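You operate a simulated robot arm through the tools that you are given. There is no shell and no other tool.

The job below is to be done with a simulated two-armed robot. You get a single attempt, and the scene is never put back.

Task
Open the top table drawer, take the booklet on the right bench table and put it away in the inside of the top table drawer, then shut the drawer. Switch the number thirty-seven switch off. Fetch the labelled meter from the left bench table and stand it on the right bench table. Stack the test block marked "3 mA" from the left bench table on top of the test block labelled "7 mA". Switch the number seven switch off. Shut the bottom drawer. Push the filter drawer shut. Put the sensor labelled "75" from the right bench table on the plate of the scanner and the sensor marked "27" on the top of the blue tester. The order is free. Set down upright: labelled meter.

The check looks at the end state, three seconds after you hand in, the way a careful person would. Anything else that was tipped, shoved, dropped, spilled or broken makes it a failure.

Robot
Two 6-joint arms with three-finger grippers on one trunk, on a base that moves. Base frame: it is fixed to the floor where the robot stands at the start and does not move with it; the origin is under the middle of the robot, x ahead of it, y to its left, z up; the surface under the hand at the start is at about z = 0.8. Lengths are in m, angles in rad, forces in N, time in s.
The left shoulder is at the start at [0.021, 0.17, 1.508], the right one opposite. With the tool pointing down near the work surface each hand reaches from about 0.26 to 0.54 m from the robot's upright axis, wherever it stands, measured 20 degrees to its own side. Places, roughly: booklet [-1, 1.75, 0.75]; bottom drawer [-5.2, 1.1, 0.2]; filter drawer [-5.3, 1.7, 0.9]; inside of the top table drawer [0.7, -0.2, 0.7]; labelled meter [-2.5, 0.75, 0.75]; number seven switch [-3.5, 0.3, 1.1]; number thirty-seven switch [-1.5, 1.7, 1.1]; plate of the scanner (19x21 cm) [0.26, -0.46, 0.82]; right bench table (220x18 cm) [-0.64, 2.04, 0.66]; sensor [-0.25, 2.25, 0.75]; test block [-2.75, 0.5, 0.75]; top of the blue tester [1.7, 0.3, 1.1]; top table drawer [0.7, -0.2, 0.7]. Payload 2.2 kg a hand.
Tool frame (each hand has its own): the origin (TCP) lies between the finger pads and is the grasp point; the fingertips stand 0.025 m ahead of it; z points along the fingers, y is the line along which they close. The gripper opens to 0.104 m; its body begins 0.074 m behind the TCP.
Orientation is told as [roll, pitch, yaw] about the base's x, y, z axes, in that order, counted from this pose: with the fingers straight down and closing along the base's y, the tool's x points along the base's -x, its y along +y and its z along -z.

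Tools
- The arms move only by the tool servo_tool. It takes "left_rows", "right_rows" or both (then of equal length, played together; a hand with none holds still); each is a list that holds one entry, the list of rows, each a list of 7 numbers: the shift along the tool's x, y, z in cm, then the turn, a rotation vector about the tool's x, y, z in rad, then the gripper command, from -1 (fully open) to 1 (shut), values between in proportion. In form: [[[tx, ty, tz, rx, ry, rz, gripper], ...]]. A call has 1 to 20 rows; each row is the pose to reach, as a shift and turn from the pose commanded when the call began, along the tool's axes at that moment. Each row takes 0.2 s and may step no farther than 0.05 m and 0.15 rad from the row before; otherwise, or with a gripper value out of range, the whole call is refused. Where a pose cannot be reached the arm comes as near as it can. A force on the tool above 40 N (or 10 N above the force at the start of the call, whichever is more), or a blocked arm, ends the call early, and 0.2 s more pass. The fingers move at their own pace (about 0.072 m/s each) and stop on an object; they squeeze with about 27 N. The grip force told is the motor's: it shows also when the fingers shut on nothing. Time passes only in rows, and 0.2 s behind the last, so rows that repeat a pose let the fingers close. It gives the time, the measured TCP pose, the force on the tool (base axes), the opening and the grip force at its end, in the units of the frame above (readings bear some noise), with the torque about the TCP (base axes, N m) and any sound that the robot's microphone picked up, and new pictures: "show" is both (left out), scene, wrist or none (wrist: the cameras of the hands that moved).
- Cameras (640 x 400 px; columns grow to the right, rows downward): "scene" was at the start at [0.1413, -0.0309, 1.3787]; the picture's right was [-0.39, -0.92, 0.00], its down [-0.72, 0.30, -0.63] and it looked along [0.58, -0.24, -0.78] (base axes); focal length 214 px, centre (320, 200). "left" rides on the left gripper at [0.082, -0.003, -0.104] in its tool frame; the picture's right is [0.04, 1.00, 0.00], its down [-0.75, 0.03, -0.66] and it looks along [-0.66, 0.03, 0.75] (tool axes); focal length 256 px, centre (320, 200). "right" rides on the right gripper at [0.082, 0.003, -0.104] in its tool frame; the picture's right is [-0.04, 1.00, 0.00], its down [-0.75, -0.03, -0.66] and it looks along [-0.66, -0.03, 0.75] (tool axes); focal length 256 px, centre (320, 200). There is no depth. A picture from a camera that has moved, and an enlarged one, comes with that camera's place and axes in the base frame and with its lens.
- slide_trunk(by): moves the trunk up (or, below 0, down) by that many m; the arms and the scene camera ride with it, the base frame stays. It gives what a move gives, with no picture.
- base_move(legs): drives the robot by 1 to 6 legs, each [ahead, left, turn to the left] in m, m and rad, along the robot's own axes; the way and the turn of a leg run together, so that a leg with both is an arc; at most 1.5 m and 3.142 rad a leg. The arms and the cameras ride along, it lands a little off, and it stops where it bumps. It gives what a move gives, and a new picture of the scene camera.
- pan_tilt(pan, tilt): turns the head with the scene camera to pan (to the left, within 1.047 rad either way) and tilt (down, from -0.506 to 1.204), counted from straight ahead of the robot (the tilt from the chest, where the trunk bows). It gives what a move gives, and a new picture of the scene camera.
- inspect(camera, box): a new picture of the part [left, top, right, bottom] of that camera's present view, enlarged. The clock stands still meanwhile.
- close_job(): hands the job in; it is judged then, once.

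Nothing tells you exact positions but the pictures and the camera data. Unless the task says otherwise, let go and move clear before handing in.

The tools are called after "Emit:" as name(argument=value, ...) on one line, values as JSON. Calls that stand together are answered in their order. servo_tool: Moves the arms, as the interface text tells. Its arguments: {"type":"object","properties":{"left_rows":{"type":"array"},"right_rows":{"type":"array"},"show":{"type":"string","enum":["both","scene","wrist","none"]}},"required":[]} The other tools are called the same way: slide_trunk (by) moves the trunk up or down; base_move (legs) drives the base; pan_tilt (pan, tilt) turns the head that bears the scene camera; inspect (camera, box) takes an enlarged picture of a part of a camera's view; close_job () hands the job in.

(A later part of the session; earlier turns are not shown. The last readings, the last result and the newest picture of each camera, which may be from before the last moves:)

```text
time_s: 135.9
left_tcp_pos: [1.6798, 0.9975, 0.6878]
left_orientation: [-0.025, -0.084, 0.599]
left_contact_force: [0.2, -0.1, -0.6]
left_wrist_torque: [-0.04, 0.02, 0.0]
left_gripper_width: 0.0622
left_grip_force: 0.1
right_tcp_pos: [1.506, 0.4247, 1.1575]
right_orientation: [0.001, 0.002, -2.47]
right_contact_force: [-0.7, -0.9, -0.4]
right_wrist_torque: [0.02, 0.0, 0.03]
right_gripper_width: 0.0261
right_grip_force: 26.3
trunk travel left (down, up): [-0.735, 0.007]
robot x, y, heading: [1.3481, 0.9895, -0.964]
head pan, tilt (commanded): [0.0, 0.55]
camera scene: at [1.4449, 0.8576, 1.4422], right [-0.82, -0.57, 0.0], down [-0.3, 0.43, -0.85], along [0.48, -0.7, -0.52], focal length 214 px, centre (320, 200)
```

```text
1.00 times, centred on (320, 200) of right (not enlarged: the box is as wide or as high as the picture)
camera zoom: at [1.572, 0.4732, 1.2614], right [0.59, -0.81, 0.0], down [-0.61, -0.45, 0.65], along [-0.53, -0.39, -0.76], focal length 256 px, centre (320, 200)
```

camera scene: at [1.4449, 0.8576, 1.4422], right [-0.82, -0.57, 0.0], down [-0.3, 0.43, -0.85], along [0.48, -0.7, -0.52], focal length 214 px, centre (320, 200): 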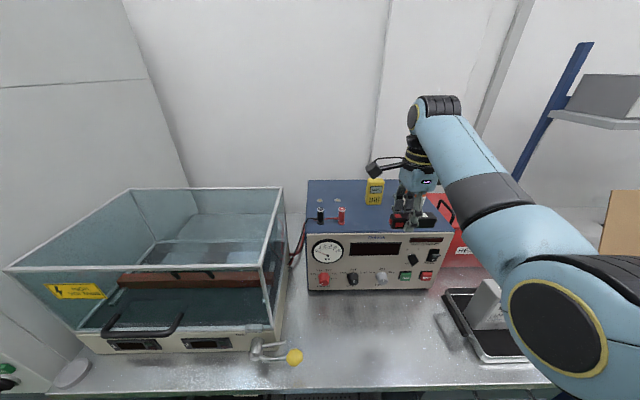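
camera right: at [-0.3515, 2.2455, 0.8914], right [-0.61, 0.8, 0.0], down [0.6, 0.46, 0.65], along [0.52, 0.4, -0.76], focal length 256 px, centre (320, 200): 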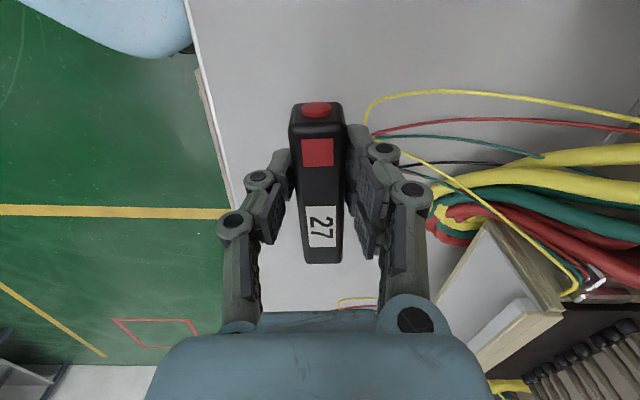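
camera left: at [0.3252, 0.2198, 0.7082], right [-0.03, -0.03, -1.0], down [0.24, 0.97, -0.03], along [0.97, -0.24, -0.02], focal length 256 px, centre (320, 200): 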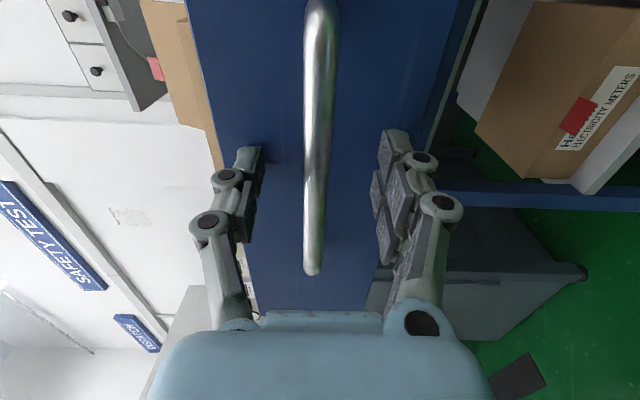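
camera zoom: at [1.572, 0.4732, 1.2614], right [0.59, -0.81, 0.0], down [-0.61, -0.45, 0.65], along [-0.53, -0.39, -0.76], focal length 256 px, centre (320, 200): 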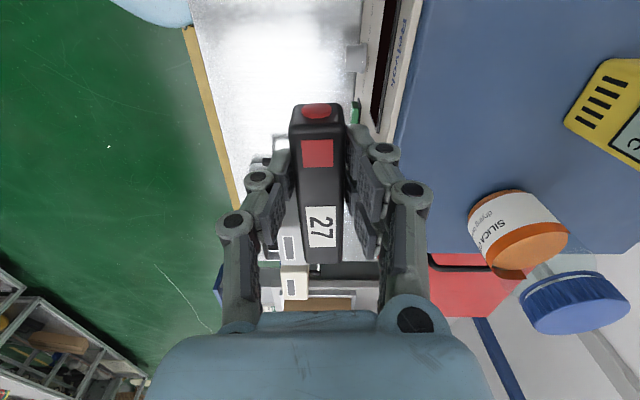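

The target spot on the tester top (z≈1.045) is a bit beyond reach from here; lowering the shoulder will give more forward reach. I'll raise the right hand and lower the trunk in turn.

Emit:
servo_tool(right_rows=[[[0, 0, -4, 0, 0, 0, 1], [0, 0, -8, 0, 0, 0, 1], [0, 0, -12, 0, 0, 0, 1], [0, 0, -13, 0, 0, 0, 1]]], show="none")

Emit:
slide_trunk(by=-0.11)

Emit:
servo_tool(right_rows=[[[0, 0, -3, 0, 0, 0, 1], [0, 0, -6, 0, 0, 0, 1], [0, 0, -9, 0, 0, 0, 1], [0, 0, -9, 0, 0, 0, 1]]], show="none")

Emit:
slide_trunk(by=-0.09)

```text
time_s: 136.9
left_tcp_pos: [1.6792, 0.9969, 0.6897]
left_orientation: [-0.025, -0.085, 0.601]
left_contact_force: [0.1, 0.9, 0.0]
left_wrist_torque: [0.03, -0.01, 0.0]
left_gripper_width: 0.0625
left_grip_force: 0.0
right_tcp_pos: [1.5415, 0.3891, 1.2462]
right_orientation: [-0.001, 0.004, -2.47]
right_contact_force: [0.5, -0.4, -0.9]
right_wrist_torque: [0.01, 0.0, -0.02]
right_gripper_width: 0.0262
right_grip_force: 26.7
right hand out of reach, approached as far as the arm can: row 1, 2, 3, 4
trunk travel left (down, up): [-0.735, 0.007]
robot x, y, heading: [1.3514, 0.9902, -0.971]
head pan, tilt (commanded): [0.0, 0.55]
```

```text
time_s: 138.4
left_tcp_pos: [1.679, 0.9974, 0.5789]
left_orientation: [-0.025, -0.084, 0.602]
left_contact_force: [0.2, -0.2, 1.4]
left_wrist_torque: [0.02, -0.02, 0.01]
left_gripper_width: 0.0625
left_grip_force: 0.1
right_tcp_pos: [1.541, 0.3874, 1.1342]
right_orientation: [-0.002, 0.004, -2.469]
right_contact_force: [-0.2, -0.3, -0.3]
right_wrist_torque: [0.01, 0.0, 0.01]
right_gripper_width: 0.0266
right_grip_force: 26.7
trunk travel left (down, up): [-0.625, 0.117]
robot x, y, heading: [1.3528, 0.9907, -0.965]
head pan, tilt (commanded): [0.0, 0.55]
```

```text
time_s: 139.4
left_tcp_pos: [1.6794, 0.9971, 0.5798]
left_orientation: [-0.024, -0.085, 0.6]
left_contact_force: [0.2, -0.7, -0.8]
left_wrist_torque: [-0.02, -0.02, -0.05]
left_gripper_width: 0.0624
left_grip_force: 0.1
right_tcp_pos: [1.5657, 0.3566, 1.2119]
right_orientation: [-0.004, 0.004, -2.469]
right_contact_force: [-0.9, 0.4, -1.0]
right_wrist_torque: [0.02, 0.0, 0.02]
right_gripper_width: 0.0263
right_grip_force: 27.0
right hand out of reach, approached as far as the arm can: row 1, 2, 3, 4
trunk travel left (down, up): [-0.625, 0.117]
robot x, y, heading: [1.3513, 0.9905, -0.964]
head pan, tilt (commanded): [0.0, 0.55]
```

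```text
time_s: 140.6
left_tcp_pos: [1.6794, 0.9978, 0.489]
left_orientation: [-0.023, -0.086, 0.6]
left_contact_force: [-0.7, 0.3, -0.1]
left_wrist_torque: [-0.01, 0.01, -0.03]
left_gripper_width: 0.0624
left_grip_force: 0.1
right_tcp_pos: [1.5661, 0.3575, 1.1162]
right_orientation: [-0.01, 0.003, -2.471]
right_contact_force: [0.0, -1.1, -0.6]
right_wrist_torque: [-0.01, -0.01, -0.01]
right_gripper_width: 0.0264
right_grip_force: 27.0
trunk travel left (down, up): [-0.535, 0.207]
robot x, y, heading: [1.3538, 0.992, -0.967]
head pan, tilt (commanded): [0.0, 0.55]
```

The hand was pushed outward over the tester's front edge already. Let me look at both views.

Emit:
inspect(camera="scene", box=[240, 100, 560, 300])

Emit:
inspect(camera="right", box=[0, 0, 640, 400])

```text
2.00 times, centred on (400, 200) of scene
camera zoom: at [1.4451, 0.8573, 1.2415], right [-0.82, -0.57, 0.0], down [-0.3, 0.43, -0.85], along [0.48, -0.7, -0.52], focal length 429 px, centre (160, 200)
```

zoom: 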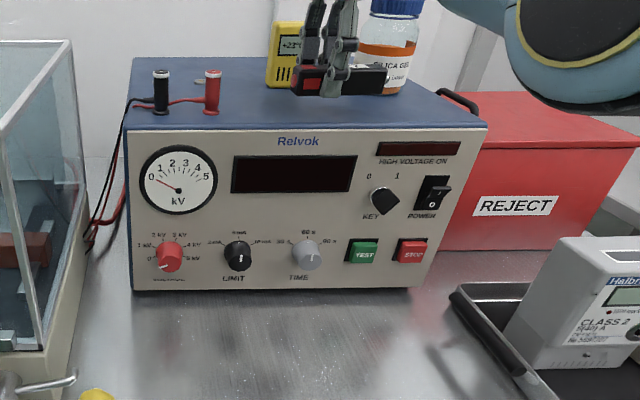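

```text
1.00 times, centred on (320, 200) of right (not enlarged: the box is as wide or as high as the picture)
camera zoom: at [1.6322, 0.4046, 1.2201], right [0.59, -0.81, -0.01], down [-0.61, -0.45, 0.65], along [-0.53, -0.38, -0.76], focal length 256 px, centre (320, 200)
```

zoom: 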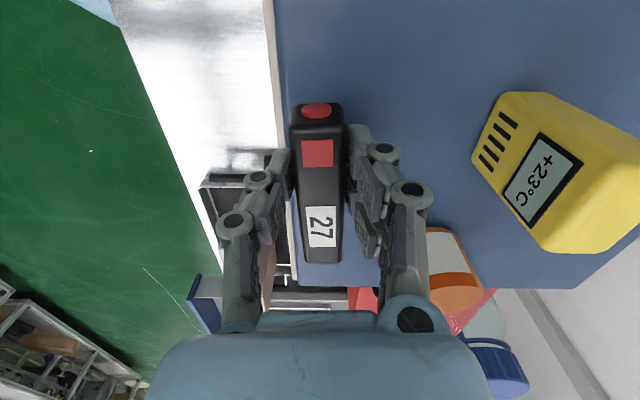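

The sensor is over the tester's front edge; I'll move 3 cm farther in and slightly left (away from the jar), then lower a bit.

Emit:
servo_tool(right_rows=[[[0.5, 1.2, 0, 0, 0, 0, 1], [1.0, 2.4, 0, 0, 0, 0, 1], [1.5, 3.2, 0.5, 0, 0, 0, 1], [1.5, 3.2, 1.5, 0, 0, 0, 1], [1.5, 3.2, 2.0, 0, 0, 0, 1], [1.5, 3.2, 2.0, 0, 0, 0, 1]]], show="wrist")

Emit:
inspect(camera="scene", box=[240, 100, 560, 300])

```text
time_s: 142.0
left_tcp_pos: [1.6797, 0.9971, 0.4879]
left_orientation: [-0.025, -0.085, 0.601]
left_contact_force: [0.4, -0.4, 0.1]
left_wrist_torque: [0.02, 0.0, 0.01]
left_gripper_width: 0.0628
left_grip_force: 0.1
right_tcp_pos: [1.598, 0.3414, 1.0962]
right_orientation: [-0.009, 0.004, -2.471]
right_contact_force: [0.4, -0.1, -0.8]
right_wrist_torque: [0.0, 0.02, -0.02]
right_gripper_width: 0.0264
right_grip_force: 27.0
trunk travel left (down, up): [-0.535, 0.207]
robot x, y, heading: [1.3559, 0.9889, -0.962]
head pan, tilt (commanded): [0.0, 0.55]
camera right: at [1.664, 0.3888, 1.1991], right [0.59, -0.81, -0.01], down [-0.61, -0.45, 0.65], along [-0.53, -0.38, -0.76], focal length 256 px, centre (320, 200)
```

right: 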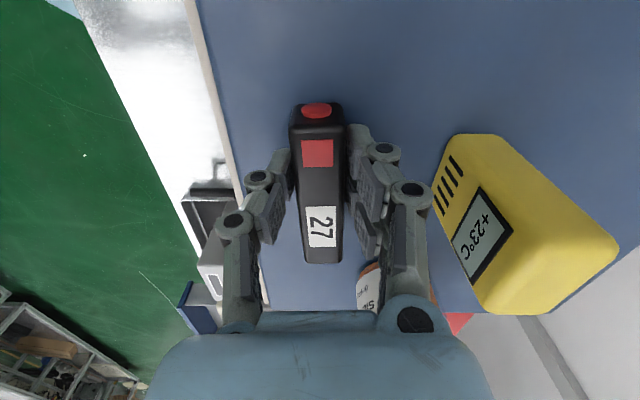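

```text
2.00 times, centred on (400, 200) of scene
camera zoom: at [1.4452, 0.8571, 1.2413], right [-0.82, -0.57, 0.0], down [-0.3, 0.43, -0.85], along [0.48, -0.7, -0.52], focal length 429 px, centre (160, 200)
```

zoom: 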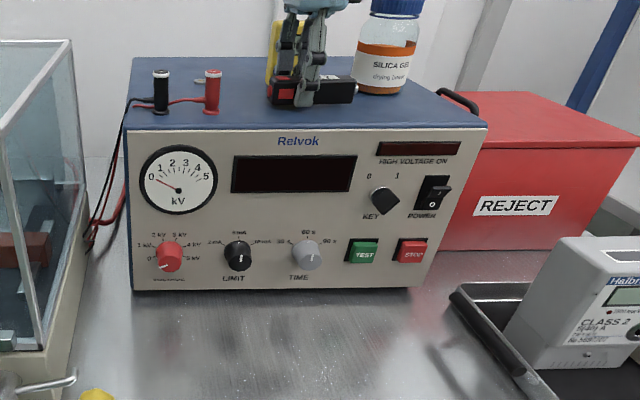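

Good position: clear of posts, jar and yellow device. Lowering in small steps.

Emit:
servo_tool(right_rows=[[[0, 0, 0.8, 0, 0, 0, 1], [0, 0, 1.6, 0, 0, 0, 1], [0, 0, 2.1, 0, 0, 0, 1], [0, 0, 2.1, 0, 0, 0, 1]]], show="none")

Emit:
inspect(camera="scene", box=[300, 110, 460, 210])

```text
time_s: 142.7
left_tcp_pos: [1.679, 0.9977, 0.4885]
left_orientation: [-0.027, -0.086, 0.602]
left_contact_force: [-0.5, -0.4, 0.5]
left_wrist_torque: [0.0, 0.02, 0.01]
left_gripper_width: 0.0624
left_grip_force: 0.0
right_tcp_pos: [1.5982, 0.3408, 1.0883]
right_orientation: [0.006, 0.002, -2.469]
right_contact_force: [-4.8, 8.0, 17.1]
right_wrist_torque: [0.48, 0.37, 0.0]
right_gripper_width: 0.0266
right_grip_force: 27.4
trunk travel left (down, up): [-0.535, 0.207]
robot x, y, heading: [1.3507, 0.9917, -0.969]
head pan, tilt (commanded): [0.0, 0.55]
stopped in row 3 (right hand): the force on the tool passed its limit at 44 N (the readings are from after the stop); the commanded pose is now the measured one
```

```text
4.00 times, centred on (380, 160) of scene
camera zoom: at [1.4441, 0.8592, 1.2417], right [-0.82, -0.57, 0.0], down [-0.3, 0.43, -0.85], along [0.48, -0.7, -0.52], focal length 858 px, centre (80, 360)
```

zoom: 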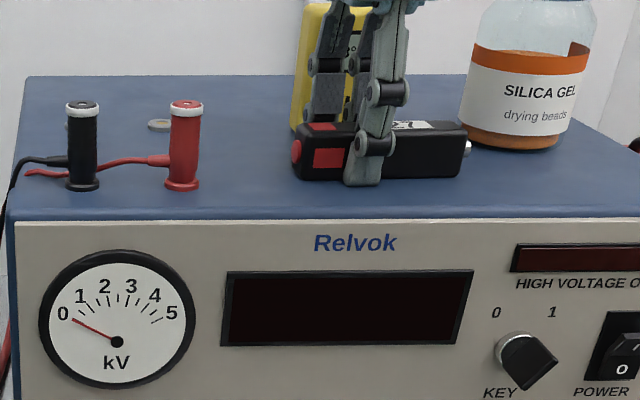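

It touches (top is at about 1.06). Relax 1 mm and open the fingers just enough.

Emit:
servo_tool(right_rows=[[[0, 0, -0.1, 0, 0, 0, 1], [0, 0, -0.1, 0, 0, 0, 0.4], [0, 0, -0.1, 0, 0, 0, 0.25], [0, 0, -0.1, 0, 0, 0, 0.1], [0, 0, -0.1, 0, 0, 0, 0.1]]], show="wrist")

Emit:
inspect(camera="scene", box=[300, 110, 460, 210])

```text
time_s: 143.9
left_tcp_pos: [1.6789, 0.9972, 0.488]
left_orientation: [-0.025, -0.086, 0.601]
left_contact_force: [0.6, -1.0, 0.1]
left_wrist_torque: [0.03, -0.03, 0.05]
left_gripper_width: 0.0623
left_grip_force: 0.1
right_tcp_pos: [1.5992, 0.3406, 1.0862]
right_orientation: [0.009, 0.002, -2.469]
right_contact_force: [0.2, 1.8, 8.9]
right_wrist_torque: [-0.07, -0.01, 0.03]
right_gripper_width: 0.0468
right_grip_force: 0.1
trunk travel left (down, up): [-0.535, 0.207]
robot x, y, heading: [1.3568, 0.9949, -0.971]
head pan, tilt (commanded): [0.0, 0.55]
camera right: at [1.6641, 0.3883, 1.1899], right [0.59, -0.81, 0.01], down [-0.61, -0.44, 0.65], along [-0.53, -0.39, -0.76], focal length 256 px, centre (320, 200)
```

right: 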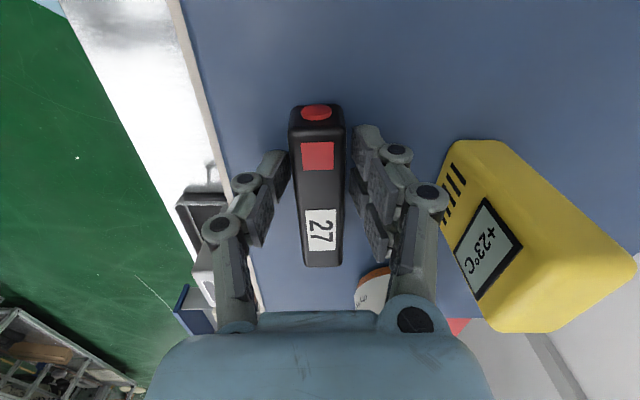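

```text
4.00 times, centred on (380, 160) of scene
camera zoom: at [1.4448, 0.8585, 1.2416], right [-0.82, -0.57, 0.0], down [-0.3, 0.43, -0.85], along [0.48, -0.7, -0.52], focal length 858 px, centre (80, 360)
```

zoom: 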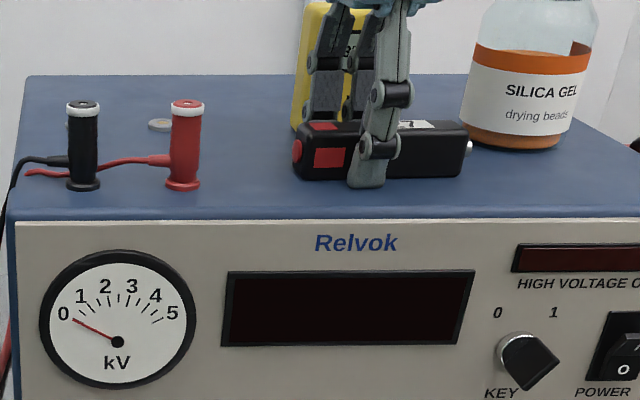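

Sensor 27 sits on the tester. I'll raise straight up using the trunk, then back away.

Emit:
slide_trunk(by=0.09)

Emit:
base_move(legs=[[-0.35, 0, 0]])

Emit:
inspect(camera="scene", box=[240, 100, 480, 250])

```text
time_s: 145.2
left_tcp_pos: [1.6783, 0.9973, 0.5794]
left_orientation: [-0.025, -0.086, 0.601]
left_contact_force: [0.5, 0.3, 0.6]
left_wrist_torque: [-0.01, 0.03, 0.01]
left_gripper_width: 0.0627
left_grip_force: 0.1
right_tcp_pos: [1.6005, 0.3391, 1.1743]
right_orientation: [0.004, 0.003, -2.469]
right_contact_force: [0.2, 0.4, -0.5]
right_wrist_torque: [0.04, 0.02, 0.01]
right_gripper_width: 0.0468
right_grip_force: 0.1
trunk travel left (down, up): [-0.625, 0.117]
robot x, y, heading: [1.3521, 0.9914, -0.966]
head pan, tilt (commanded): [0.0, 0.55]
```

```text
time_s: 147.5
left_tcp_pos: [1.4792, 1.2864, 0.5792]
left_orientation: [-0.025, -0.087, 0.599]
left_contact_force: [-0.3, 0.0, 0.3]
left_wrist_torque: [0.0, -0.03, -0.03]
left_gripper_width: 0.0624
left_grip_force: 0.0
right_tcp_pos: [1.3984, 0.628, 1.176]
right_orientation: [0.005, 0.002, -2.472]
right_contact_force: [-0.2, 0.4, 1.0]
right_wrist_torque: [-0.06, -0.01, 0.0]
right_gripper_width: 0.0469
right_grip_force: 0.0
trunk travel left (down, up): [-0.625, 0.117]
robot x, y, heading: [1.1545, 1.282, -0.973]
head pan, tilt (commanded): [0.0, 0.55]
camera scene: at [1.244, 1.1482, 1.3321], right [-0.82, -0.57, 0.0], down [-0.3, 0.43, -0.85], along [0.48, -0.7, -0.52], focal length 214 px, centre (320, 200)
```

scene: 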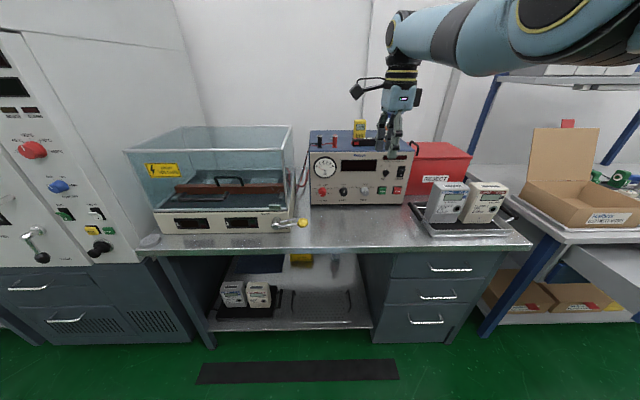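

```text
2.67 times, centred on (360, 175) of scene
camera zoom: at [1.244, 1.1482, 1.3321], right [-0.82, -0.57, 0.0], down [-0.3, 0.43, -0.85], along [0.48, -0.7, -0.52], focal length 572 px, centre (213, 267)
```

zoom: 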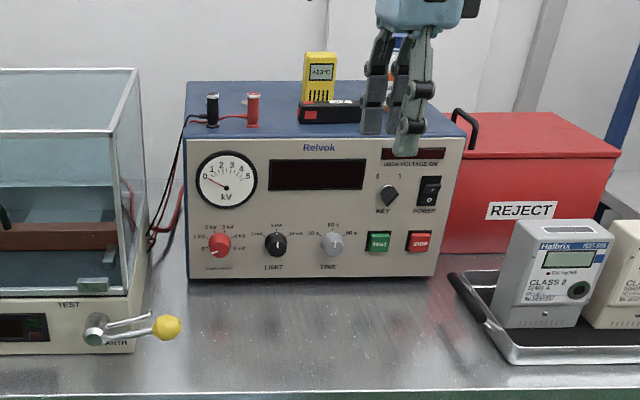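

Sensor 27 is placed next to the yellow device without touching anything. Next I drive back across to the right bench for the booklet and switch 37.

Emit:
base_move(legs=[[-0.45, 0, 0], [0, -0.85, 0], [0, -0.8, 0], [0, 0, 3.141]])

Emit:
pan_tilt(pan=0.0, tilt=0.35)

```text
time_s: 165.5
left_tcp_pos: [-0.7788, 0.7084, 0.579]
left_orientation: [-0.025, -0.085, -2.532]
left_contact_force: [-1.1, -0.5, 0.4]
left_wrist_torque: [0.01, 0.03, 0.01]
left_gripper_width: 0.0623
left_grip_force: 0.0
right_tcp_pos: [-0.7068, 1.3666, 1.1754]
right_orientation: [0.006, 0.003, 0.683]
right_contact_force: [-0.8, 0.6, -0.2]
right_wrist_torque: [-0.02, 0.0, -0.03]
right_gripper_width: 0.0469
right_grip_force: 0.0
trunk travel left (down, up): [-0.625, 0.117]
robot x, y, heading: [-0.4516, 0.7226, 2.188]
head pan, tilt (commanded): [0.0, 0.55]
camera scene: at [-0.5457, 0.8468, 1.332], right [0.82, 0.58, 0.0], down [0.3, -0.43, -0.85], along [-0.49, 0.7, -0.52], focal length 214 px, centre (320, 200)
```

scene: 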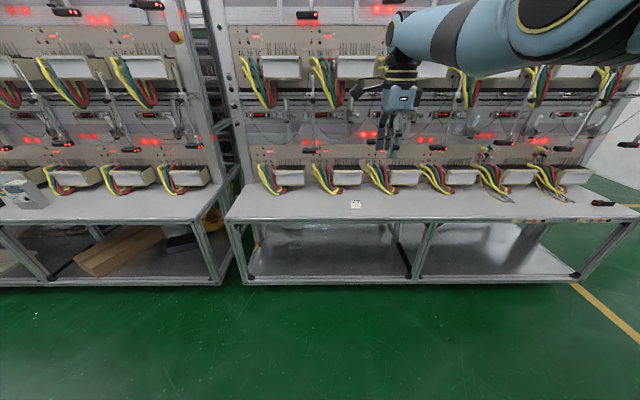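

```text
time_s: 166.2
left_tcp_pos: [-0.779, 0.7073, 0.5779]
left_orientation: [-0.024, -0.084, -2.53]
left_contact_force: [-0.2, 0.1, -0.2]
left_wrist_torque: [-0.02, 0.04, 0.0]
left_gripper_width: 0.0625
left_grip_force: 0.1
right_tcp_pos: [-0.7068, 1.3656, 1.1742]
right_orientation: [0.003, 0.004, 0.682]
right_contact_force: [-0.5, 0.7, 0.1]
right_wrist_torque: [0.0, -0.01, 0.04]
right_gripper_width: 0.0467
right_grip_force: 0.0
trunk travel left (down, up): [-0.625, 0.117]
robot x, y, heading: [-0.45, 0.717, 2.185]
head pan, tilt (commanded): [0.0, 0.351]
camera scene: at [-0.5476, 0.8496, 1.3502], right [0.82, 0.58, 0.0], down [0.2, -0.28, -0.94], along [-0.54, 0.77, -0.34], focal length 214 px, centre (320, 200)
```

scene: 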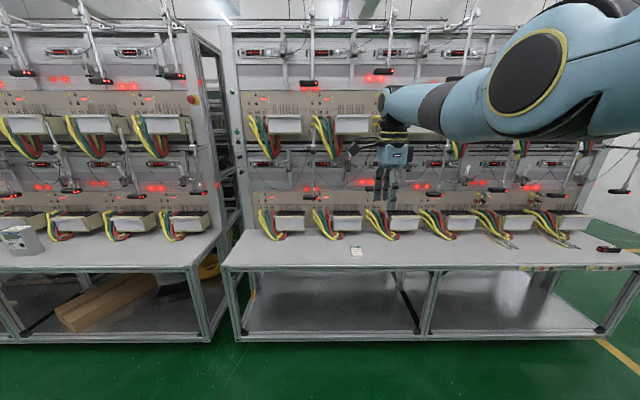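

I see the booklet at the bench's front, and panel 37 at the left end of this rack. Zooming in on the panel and the switches.

Emit:
inspect(camera="scene", box=[220, 120, 380, 220])

Emit:
inspect(camera="scene", box=[240, 145, 320, 195])

Emit:
inspect(camera="scene", box=[320, 235, 400, 285])

```text
4.00 times, centred on (300, 170) of scene
camera zoom: at [-0.5476, 0.8496, 1.3502], right [0.82, 0.58, 0.0], down [0.2, -0.28, -0.94], along [-0.54, 0.77, -0.34], focal length 858 px, centre (400, 320)
```

zoom: 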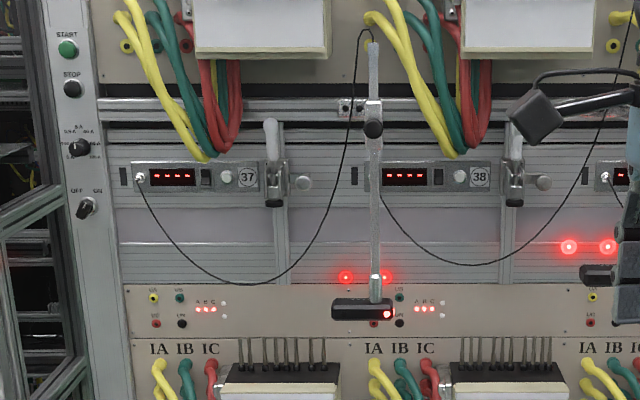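

```text
8.00 times, centred on (280, 170) of scene
camera zoom: at [-0.5476, 0.8496, 1.3502], right [0.82, 0.58, 0.0], down [0.2, -0.28, -0.94], along [-0.54, 0.77, -0.34], focal length 1716 px, centre (640, 440)
```

zoom: 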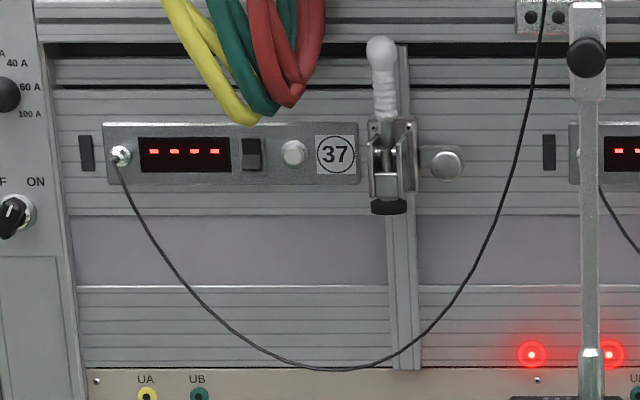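

```text
8.00 times, centred on (360, 260) of scene
camera zoom: at [-0.5476, 0.8496, 1.3502], right [0.82, 0.58, 0.0], down [0.2, -0.28, -0.94], along [-0.54, 0.77, -0.34], focal length 1716 px, centre (0, -280)
```

zoom: 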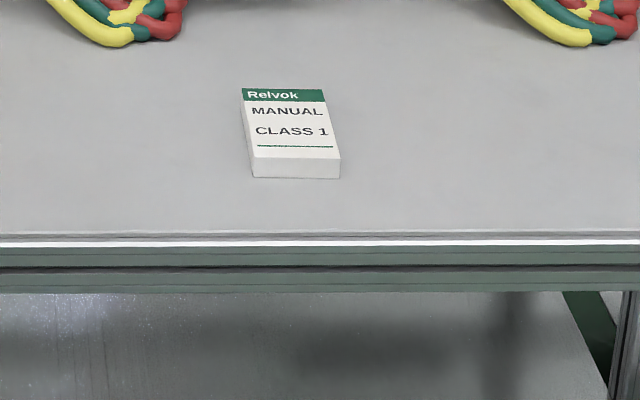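

Unit 37 has a small black rocker beside its display; the booklet is about 1.5–2 cm thick and lies square to the bench. First the booklet: I'll lower the trunk and bring the right hand to a straight pose, fingers open.

Emit:
slide_trunk(by=-0.07)

Emit:
servo_tool(right_rows=[[[-0.2, -2.3, 2.3, 0, 0, -0.137, -1], [-0.35, -4.6, 4.6, 0, 0, -0.273, -1], [-0.5, -6.8, 6.8, 0, 0, -0.41, -1], [-0.7, -9.1, 9.1, 0, 0, -0.547, -1], [-0.9, -11.4, 11.4, 0, 0, -0.683, -1], [-1.0, -13.6, 13.6, 0, 0, -0.82, -1], [-1.2, -15.9, 15.9, 0, 0, -0.957, -1], [-1.4, -18.2, 18.2, 0, 0, -1.093, -1], [-1.6, -20.4, 20.4, 0, 0, -1.23, -1], [-1.7, -22.7, 22.7, 0, 0, -1.367, -1], [-1.9, -25, 25, 0, 0, -1.503, -1], [-1.9, -25, 25, 0, 0, -1.503, -1]]], show="none")

Emit:
base_move(legs=[[0.72, 0, 0]])

Emit:
inspect(camera="right", box=[0, 0, 640, 400])

```text
time_s: 167.3
left_tcp_pos: [-0.7801, 0.7084, 0.5086]
left_orientation: [-0.023, -0.088, -2.531]
left_contact_force: [-0.8, 0.2, 0.3]
left_wrist_torque: [0.04, 0.04, 0.03]
left_gripper_width: 0.0623
left_grip_force: 0.1
right_tcp_pos: [-0.7075, 1.3677, 1.1071]
right_orientation: [0.005, 0.005, 0.682]
right_contact_force: [0.2, -0.1, -0.4]
right_wrist_torque: [0.01, 0.02, -0.02]
right_gripper_width: 0.047
right_grip_force: 0.2
trunk travel left (down, up): [-0.555, 0.187]
robot x, y, heading: [-0.4541, 0.7148, 2.185]
head pan, tilt (commanded): [0.0, 0.351]
```

```text
time_s: 169.9
left_tcp_pos: [-0.7796, 0.7094, 0.5081]
left_orientation: [-0.025, -0.084, -2.53]
left_contact_force: [-0.1, -0.1, -0.3]
left_wrist_torque: [0.01, -0.02, -0.02]
left_gripper_width: 0.0622
left_grip_force: 0.0
right_tcp_pos: [-0.5393, 1.1864, 0.854]
right_orientation: [0.003, -0.005, 2.188]
right_contact_force: [-1.4, -0.1, 0.4]
right_wrist_torque: [0.01, -0.03, 0.0]
right_gripper_width: 0.1039
right_grip_force: 0.1
trunk travel left (down, up): [-0.555, 0.187]
robot x, y, heading: [-0.4549, 0.7175, 2.181]
head pan, tilt (commanded): [0.0, 0.351]
```

```text
time_s: 173.9
left_tcp_pos: [-1.2035, 1.3005, 0.5084]
left_orientation: [-0.024, -0.085, -2.523]
left_contact_force: [-0.5, 0.2, -1.1]
left_wrist_torque: [-0.02, 0.0, -0.01]
left_gripper_width: 0.0622
left_grip_force: 0.0
right_tcp_pos: [-0.9665, 1.7825, 0.8548]
right_orientation: [0.005, -0.003, 2.192]
right_contact_force: [0.6, -0.2, -0.5]
right_wrist_torque: [-0.02, 0.0, 0.0]
right_gripper_width: 0.1035
right_grip_force: 0.0
trunk travel left (down, up): [-0.555, 0.187]
robot x, y, heading: [-0.8769, 1.3102, 2.19]
head pan, tilt (commanded): [0.0, 0.351]
camera scene: at [-0.973, 1.4448, 1.2798], right [0.81, 0.58, 0.0], down [0.2, -0.28, -0.94], along [-0.55, 0.76, -0.34], focal length 214 px, centre (320, 200)
```

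scene: 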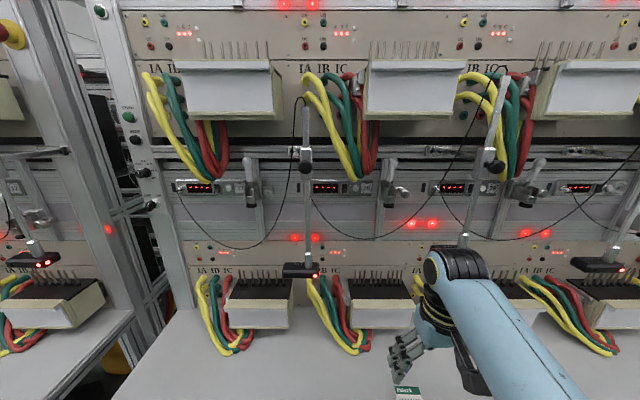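

```text
1.00 times, centred on (320, 200) of right (not enlarged: the box is as wide or as high as the picture)
camera zoom: at [-0.9208, 1.7134, 0.9578], right [-0.84, -0.55, 0.0], down [-0.41, 0.63, 0.66], along [-0.36, 0.55, -0.75], focal length 256 px, centre (320, 200)
```

zoom: 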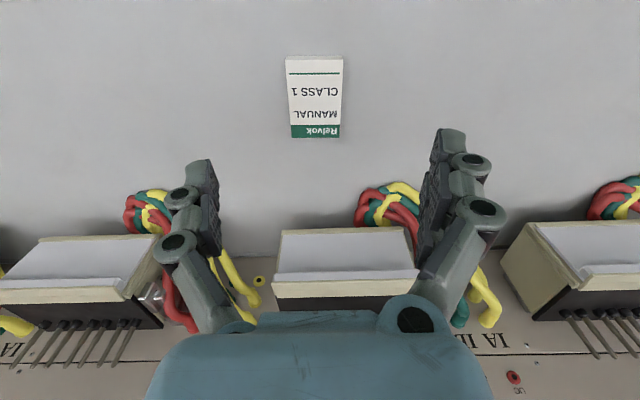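

The booklet is centred below the right hand. Descending toward it with fingers on either side.

Emit:
servo_tool(right_rows=[[[-0.5, -0.2, 3.5, 0, 0, 0, -1], [-1.0, -0.4, 7, 0, 0, 0, -1], [-1.6, -0.55, 10.5, 0, 0, 0, -1], [-1.6, -0.55, 13.0, 0, 0, 0, -1], [-1.6, -0.55, 13.0, 0, 0, 0, -1]]], show="wrist")

```text
time_s: 175.1
left_tcp_pos: [-1.2043, 1.3011, 0.5093]
left_orientation: [-0.025, -0.086, -2.523]
left_contact_force: [0.2, 0.0, 0.4]
left_wrist_torque: [0.02, 0.0, 0.01]
left_gripper_width: 0.0626
left_grip_force: 0.0
right_tcp_pos: [-0.9711, 1.7969, 0.7257]
right_orientation: [0.003, -0.005, 2.191]
right_contact_force: [-0.1, 0.0, 0.0]
right_wrist_torque: [0.0, 0.02, 0.02]
right_gripper_width: 0.1041
right_grip_force: 0.0
trunk travel left (down, up): [-0.555, 0.187]
robot x, y, heading: [-0.8803, 1.3126, 2.194]
head pan, tilt (commanded): [0.0, 0.351]
camera right: at [-0.9258, 1.7293, 0.8291], right [-0.84, -0.55, 0.0], down [-0.41, 0.63, 0.66], along [-0.36, 0.55, -0.75], focal length 256 px, centre (320, 200)
```

right: 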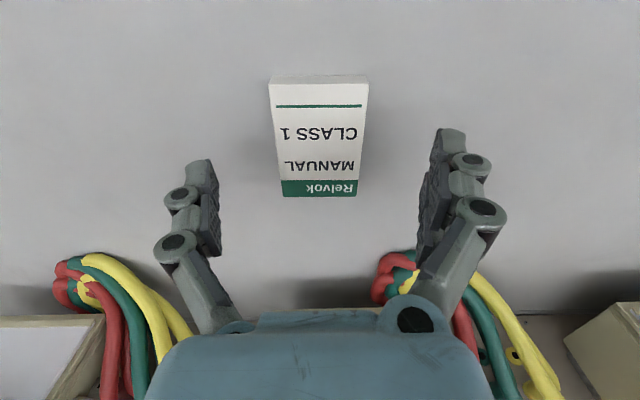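

Centred. Going down to the table and closing on the booklet.

Emit:
servo_tool(right_rows=[[[0, 0, 1.5, 0, 0, 0, -1], [0, 0, 2.8, 0, 0, 0, -1], [0, 0, 3.6, 0, 0, 0, -1], [0, 0, 3.6, 0, 0, 0, -0.3], [0, 0, 3.6, 0, 0, 0, 1], [0, 0, 3.6, 0, 0, 0, 1], [0, 0, 3.6, 0, 0, 0, 1]]], show="wrist")

```text
time_s: 176.7
left_tcp_pos: [-1.2036, 1.2993, 0.5088]
left_orientation: [-0.024, -0.086, -2.524]
left_contact_force: [-0.2, 0.3, -1.3]
left_wrist_torque: [0.0, 0.01, 0.0]
left_gripper_width: 0.0624
left_grip_force: 0.0
right_tcp_pos: [-0.9707, 1.7985, 0.6899]
right_orientation: [0.003, -0.007, 2.193]
right_contact_force: [-0.6, -0.3, 0.1]
right_wrist_torque: [0.02, -0.07, -0.01]
right_gripper_width: 0.0561
right_grip_force: 27.2
trunk travel left (down, up): [-0.555, 0.187]
robot x, y, heading: [-0.8787, 1.3127, 2.196]
head pan, tilt (commanded): [0.0, 0.351]
camera right: at [-0.926, 1.7299, 0.7923], right [-0.84, -0.55, 0.0], down [-0.41, 0.63, 0.66], along [-0.36, 0.55, -0.75], focal length 256 px, centre (320, 200)
```

right: 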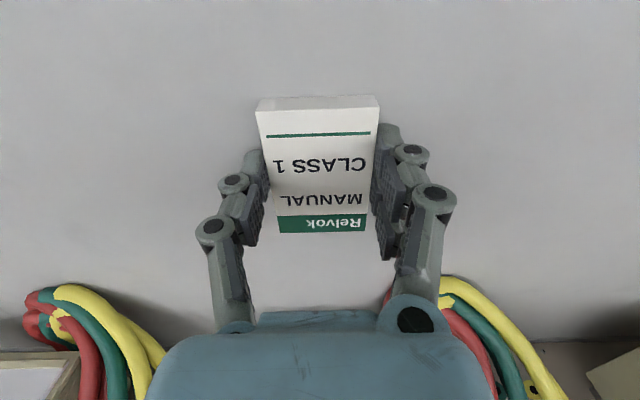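

Booklet gripped. Lift it, then take a close look at switch 37 from here.

Emit:
servo_tool(right_rows=[[[0, 0, -2, 0, 0, 0, 1], [0, 0, -5, 0, 0, 0, 1], [0, 0, -8, 0, 0, 0, 1], [0, 0, -11, 0, 0, 0, 1], [0.5, 0, -13, 0, 0, 0, 1], [0.5, 0, -13, 0, 0, 0, 1]]], show="wrist")

Emit:
inspect(camera="scene", box=[170, 165, 266, 225])

Emit:
inspect(camera="scene", box=[300, 165, 396, 225])

```text
time_s: 178.1
left_tcp_pos: [-1.2031, 1.3011, 0.5091]
left_orientation: [-0.025, -0.085, -2.524]
left_contact_force: [-0.3, 0.2, -0.4]
left_wrist_torque: [-0.02, -0.03, 0.02]
left_gripper_width: 0.0623
left_grip_force: 0.2
right_tcp_pos: [-0.9681, 1.7935, 0.8175]
right_orientation: [0.002, -0.004, 2.193]
right_contact_force: [0.5, 0.4, -0.4]
right_wrist_torque: [0.0, 0.02, 0.0]
right_gripper_width: 0.0561
right_grip_force: 26.8
trunk travel left (down, up): [-0.555, 0.187]
robot x, y, heading: [-0.8722, 1.31, 2.196]
head pan, tilt (commanded): [0.0, 0.351]
camera right: at [-0.9233, 1.7247, 0.922], right [-0.84, -0.55, 0.0], down [-0.41, 0.63, 0.66], along [-0.36, 0.55, -0.75], focal length 256 px, centre (320, 200)
```

right: 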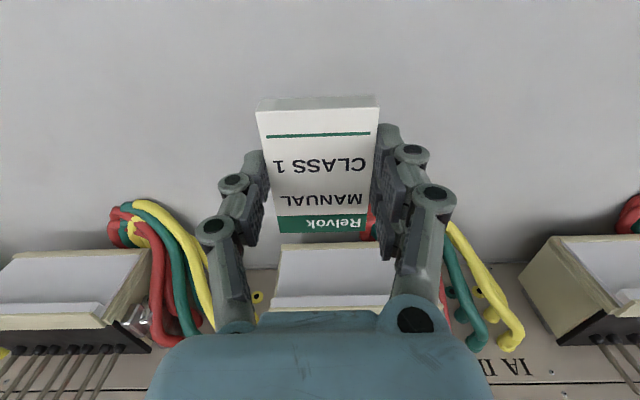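

```text
6.67 times, centred on (218, 195) of scene
camera zoom: at [-0.9727, 1.4445, 1.2798], right [0.81, 0.58, 0.0], down [0.2, -0.28, -0.94], along [-0.55, 0.76, -0.34], focal length 1430 px, centre (1000, 233)
```

zoom: 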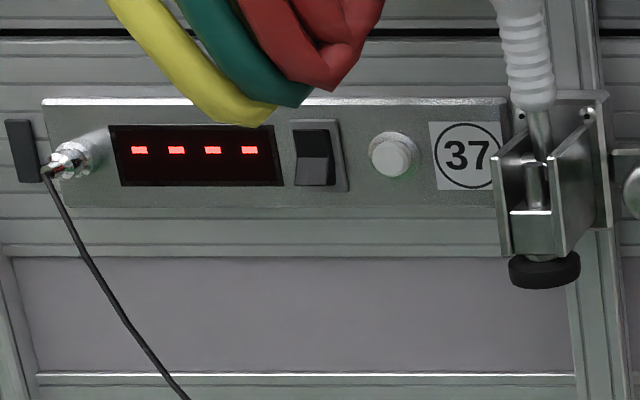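

```text
6.67 times, centred on (348, 195) of scene
camera zoom: at [-0.9727, 1.4445, 1.2798], right [0.81, 0.58, 0.0], down [0.2, -0.28, -0.94], along [-0.55, 0.76, -0.34], focal length 1430 px, centre (133, 233)
```

zoom: 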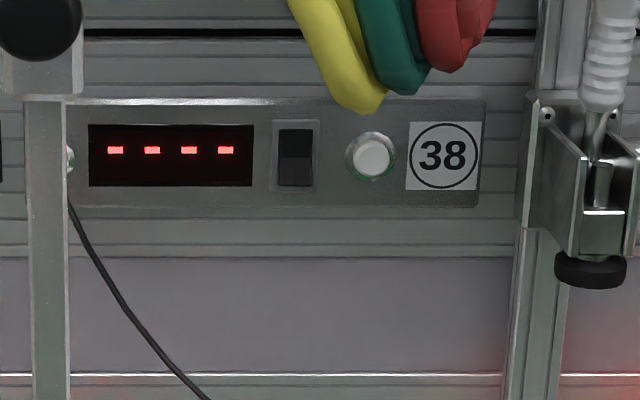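

The booklet is lifted. Unit 37's rocker is at about (-1.528, 1.736, 1.112) — I'll do it after delivering the booklet, when my hands are free. Heading back to the open drawer.

Emit:
slide_trunk(by=0.12)

Emit:
base_move(legs=[[-0.55, 0, 0], [0, 0, 3.141], [0.3, 0.63, 0]])

Emit:
pan_tilt(pan=0.0, tilt=0.9)

```text
time_s: 179.6
left_tcp_pos: [-1.2039, 1.301, 0.6277]
left_orientation: [-0.024, -0.087, -2.524]
left_contact_force: [-0.1, 0.1, 0.8]
left_wrist_torque: [0.02, -0.01, -0.02]
left_gripper_width: 0.0623
left_grip_force: 0.1
right_tcp_pos: [-0.9688, 1.7946, 0.9381]
right_orientation: [0.005, -0.004, 2.193]
right_contact_force: [-0.8, -0.5, -0.3]
right_wrist_torque: [-0.01, 0.01, -0.01]
right_gripper_width: 0.0556
right_grip_force: 26.8
trunk travel left (down, up): [-0.675, 0.067]
robot x, y, heading: [-0.8752, 1.3133, 2.195]
head pan, tilt (commanded): [0.0, 0.351]
```

```text
time_s: 193.3
left_tcp_pos: [0.4602, 0.9294, 0.6287]
left_orientation: [-0.024, -0.085, 0.555]
left_contact_force: [0.0, -0.2, -0.6]
left_wrist_torque: [-0.02, 0.03, 0.0]
left_gripper_width: 0.0625
left_grip_force: 0.0
right_tcp_pos: [0.1951, 0.4514, 0.9401]
right_orientation: [0.004, -0.004, -1.011]
right_contact_force: [1.0, 0.4, 0.2]
right_wrist_torque: [-0.01, 0.02, 0.03]
right_gripper_width: 0.0561
right_grip_force: 26.9
trunk travel left (down, up): [-0.675, 0.067]
robot x, y, heading: [0.1339, 0.9386, -1.009]
head pan, tilt (commanded): [0.0, 0.351]
camera scene: at [0.2222, 0.7978, 1.4003], right [-0.85, -0.53, 0.0], down [-0.18, 0.29, -0.94], along [0.5, -0.79, -0.34], focal length 214 px, centre (320, 200)
```

scene: 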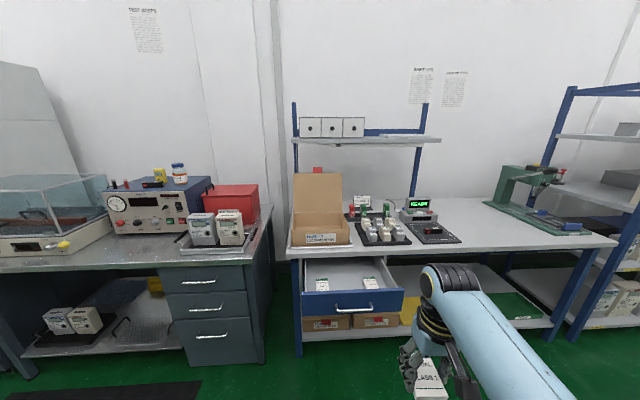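

```text
time_s: 194.3
left_tcp_pos: [0.4595, 0.9295, 0.6279]
left_orientation: [-0.025, -0.087, 0.556]
left_contact_force: [-0.2, 0.4, 0.0]
left_wrist_torque: [-0.02, 0.0, -0.01]
left_gripper_width: 0.0625
left_grip_force: 0.0
right_tcp_pos: [0.1943, 0.4522, 0.939]
right_orientation: [0.004, -0.002, -1.01]
right_contact_force: [0.6, -0.6, -1.4]
right_wrist_torque: [0.0, 0.02, 0.03]
right_gripper_width: 0.056
right_grip_force: 26.6
trunk travel left (down, up): [-0.675, 0.067]
robot x, y, heading: [0.1353, 0.9388, -1.009]
head pan, tilt (commanded): [0.0, 0.901]
camera scene: at [0.2124, 0.8126, 1.3529], right [-0.85, -0.53, 0.0], down [-0.42, 0.66, -0.62], along [0.33, -0.53, -0.78], focal length 214 px, centre (320, 200)
```

scene: 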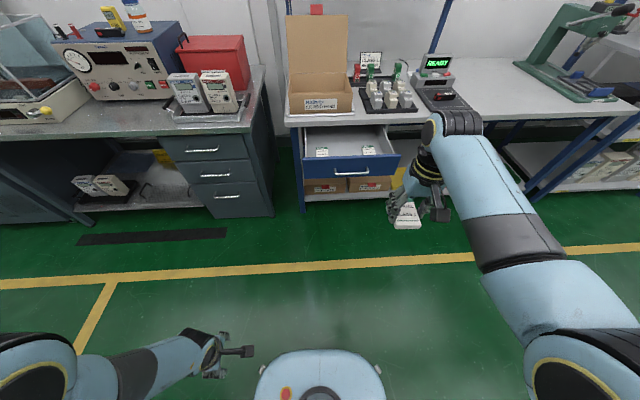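

Drawer and both manuals inside are visible; the gap between them is at the drawer's middle. I'll square up and drive so the right hand is above that gap.

Emit:
base_move(legs=[[0, 0, 0.049], [0.475, 0.03, 0]])

Emit:
pan_tilt(pan=-0.2, tilt=1.1)

Emit:
inspect(camera="right", box=[0, 0, 640, 400])

```text
time_s: 197.5
left_tcp_pos: [0.7524, 0.5785, 0.6281]
left_orientation: [-0.024, -0.088, 0.604]
left_contact_force: [0.1, 0.1, 0.2]
left_wrist_torque: [0.03, 0.02, -0.01]
left_gripper_width: 0.0625
left_grip_force: 0.0
right_tcp_pos: [0.5084, 0.0895, 0.9387]
right_orientation: [0.004, -0.004, -0.967]
right_contact_force: [-0.2, 0.5, -1.2]
right_wrist_torque: [0.0, 0.0, 0.01]
right_gripper_width: 0.0558
right_grip_force: 27.1
trunk travel left (down, up): [-0.675, 0.067]
robot x, y, heading: [0.4259, 0.5719, -0.965]
head pan, tilt (commanded): [0.0, 0.901]
camera scene: at [0.5095, 0.4499, 1.3527], right [-0.82, -0.57, 0.0], down [-0.45, 0.64, -0.62], along [0.35, -0.51, -0.78], focal length 214 px, centre (320, 200)
```

scene: 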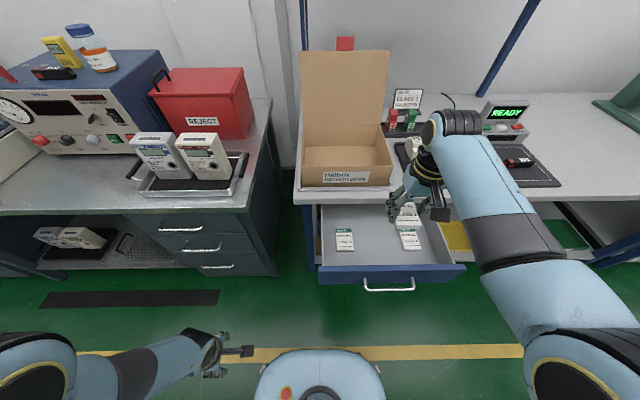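

```text
time_s: 198.2
left_tcp_pos: [0.7501, 0.5783, 0.6287]
left_orientation: [-0.026, -0.085, 0.602]
left_contact_force: [-0.4, 0.4, 0.7]
left_wrist_torque: [-0.04, 0.01, 0.02]
left_gripper_width: 0.0625
left_grip_force: 0.1
right_tcp_pos: [0.507, 0.0892, 0.9388]
right_orientation: [0.003, -0.005, -0.963]
right_contact_force: [-0.3, 0.1, -0.7]
right_wrist_torque: [-0.04, 0.0, 0.0]
right_gripper_width: 0.056
right_grip_force: 26.8
trunk travel left (down, up): [-0.675, 0.067]
robot x, y, heading: [0.4236, 0.57, -0.968]
head pan, tilt (commanded): [-0.201, 1.1]
camera scene: at [0.4909, 0.4546, 1.339], right [-0.92, -0.4, 0.0], down [-0.35, 0.82, -0.45], along [0.18, -0.42, -0.89], focal length 214 px, centre (320, 200)
```

scene: 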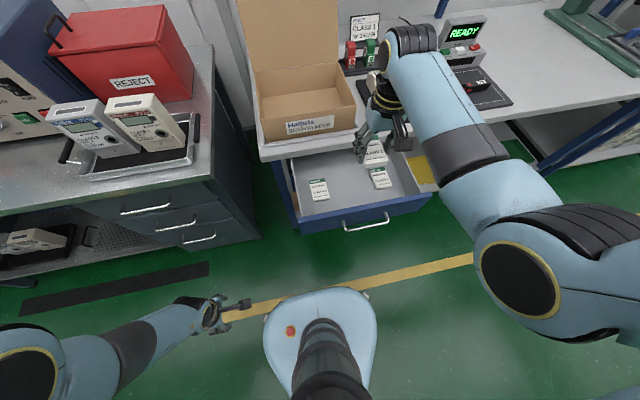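

```text
1.00 times, centred on (320, 200) of right (not enlarged: the box is as wide or as high as the picture)
camera zoom: at [0.4633, 0.1585, 1.042], right [0.84, 0.54, 0.0], down [0.4, -0.64, 0.66], along [0.36, -0.56, -0.75], focal length 256 px, centre (320, 200)
```

zoom: 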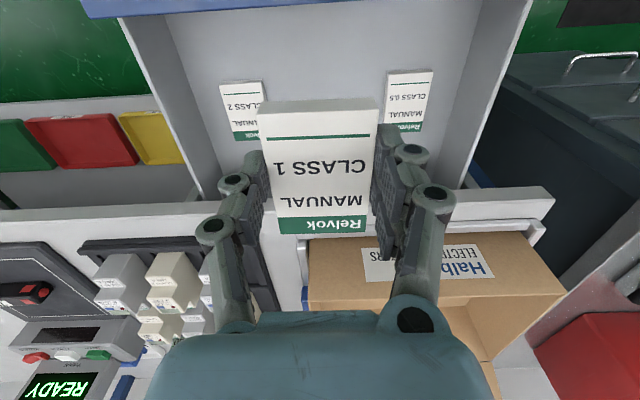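

The gap between the two manuals is directly ahead. Move 4.5 cm forward, then lower.

Emit:
base_move(legs=[[0.048, 0.0, 0.005]])

Emit:
slide_trunk(by=-0.13)

Emit:
inspect(camera="right", box=[0, 0, 640, 400])

Emit:
inspect(camera="scene", box=[230, 60, 550, 260])

```text
time_s: 199.2
left_tcp_pos: [0.7788, 0.5395, 0.6274]
left_orientation: [-0.024, -0.087, 0.608]
left_contact_force: [0.1, -0.1, -0.4]
left_wrist_torque: [0.03, 0.04, 0.01]
left_gripper_width: 0.0623
left_grip_force: 0.1
right_tcp_pos: [0.5383, 0.0477, 0.9379]
right_orientation: [0.005, -0.003, -0.958]
right_contact_force: [-0.1, 0.5, -0.9]
right_wrist_torque: [0.05, 0.02, -0.01]
right_gripper_width: 0.0561
right_grip_force: 27.3
trunk travel left (down, up): [-0.675, 0.067]
robot x, y, heading: [0.4491, 0.5296, -0.964]
head pan, tilt (commanded): [-0.201, 1.1]
camera scene: at [0.5201, 0.4139, 1.3387], right [-0.92, -0.4, 0.0], down [-0.36, 0.82, -0.45], along [0.18, -0.41, -0.89], focal length 214 px, centre (320, 200)
```

scene: 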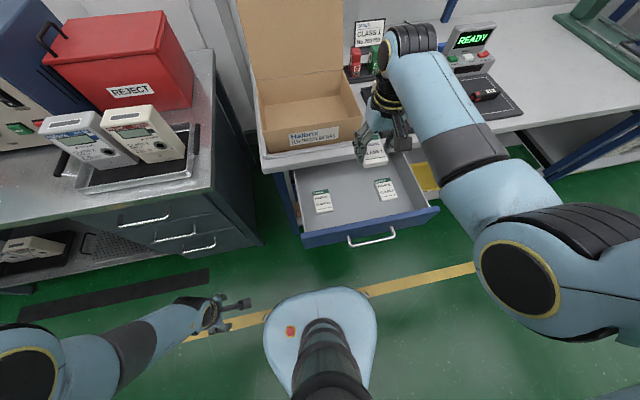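

```text
time_s: 200.7
left_tcp_pos: [0.7801, 0.5413, 0.4994]
left_orientation: [-0.025, -0.086, 0.608]
left_contact_force: [0.3, 1.0, -0.5]
left_wrist_torque: [0.0, 0.0, 0.01]
left_gripper_width: 0.0623
left_grip_force: 0.2
right_tcp_pos: [0.5378, 0.0513, 0.8086]
right_orientation: [0.001, -0.006, -0.96]
right_contact_force: [0.6, 0.0, -0.2]
right_wrist_torque: [0.02, 0.02, 0.01]
right_gripper_width: 0.0559
right_grip_force: 27.3
trunk travel left (down, up): [-0.545, 0.197]
robot x, y, heading: [0.4559, 0.5349, -0.958]
head pan, tilt (commanded): [-0.201, 1.1]
```

```text
1.00 times, centred on (320, 200) of right (not enlarged: the box is as wide or as high as the picture)
camera zoom: at [0.4928, 0.1194, 0.9123], right [0.84, 0.54, 0.0], down [0.4, -0.63, 0.66], along [0.36, -0.55, -0.75], focal length 256 px, centre (320, 200)
```

zoom: 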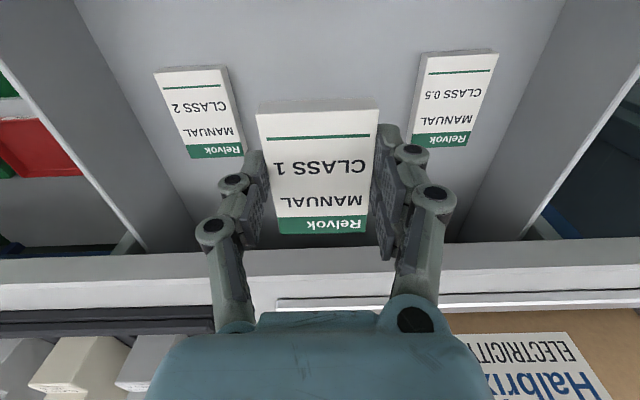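

```text
2.00 times, centred on (390, 160) of scene
camera zoom: at [0.5192, 0.4151, 1.2085], right [-0.92, -0.4, 0.0], down [-0.36, 0.82, -0.45], along [0.18, -0.42, -0.89], focal length 429 px, centre (180, 280)
```

zoom: 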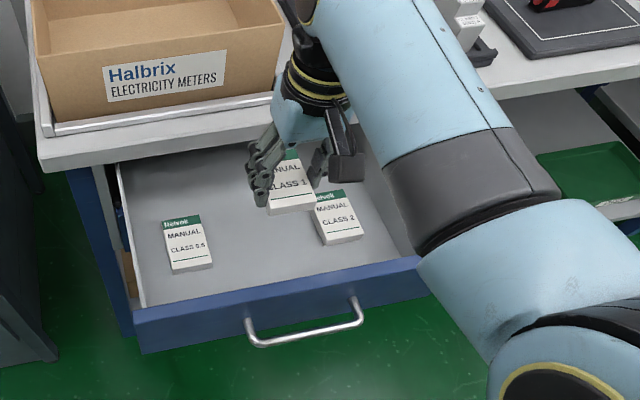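

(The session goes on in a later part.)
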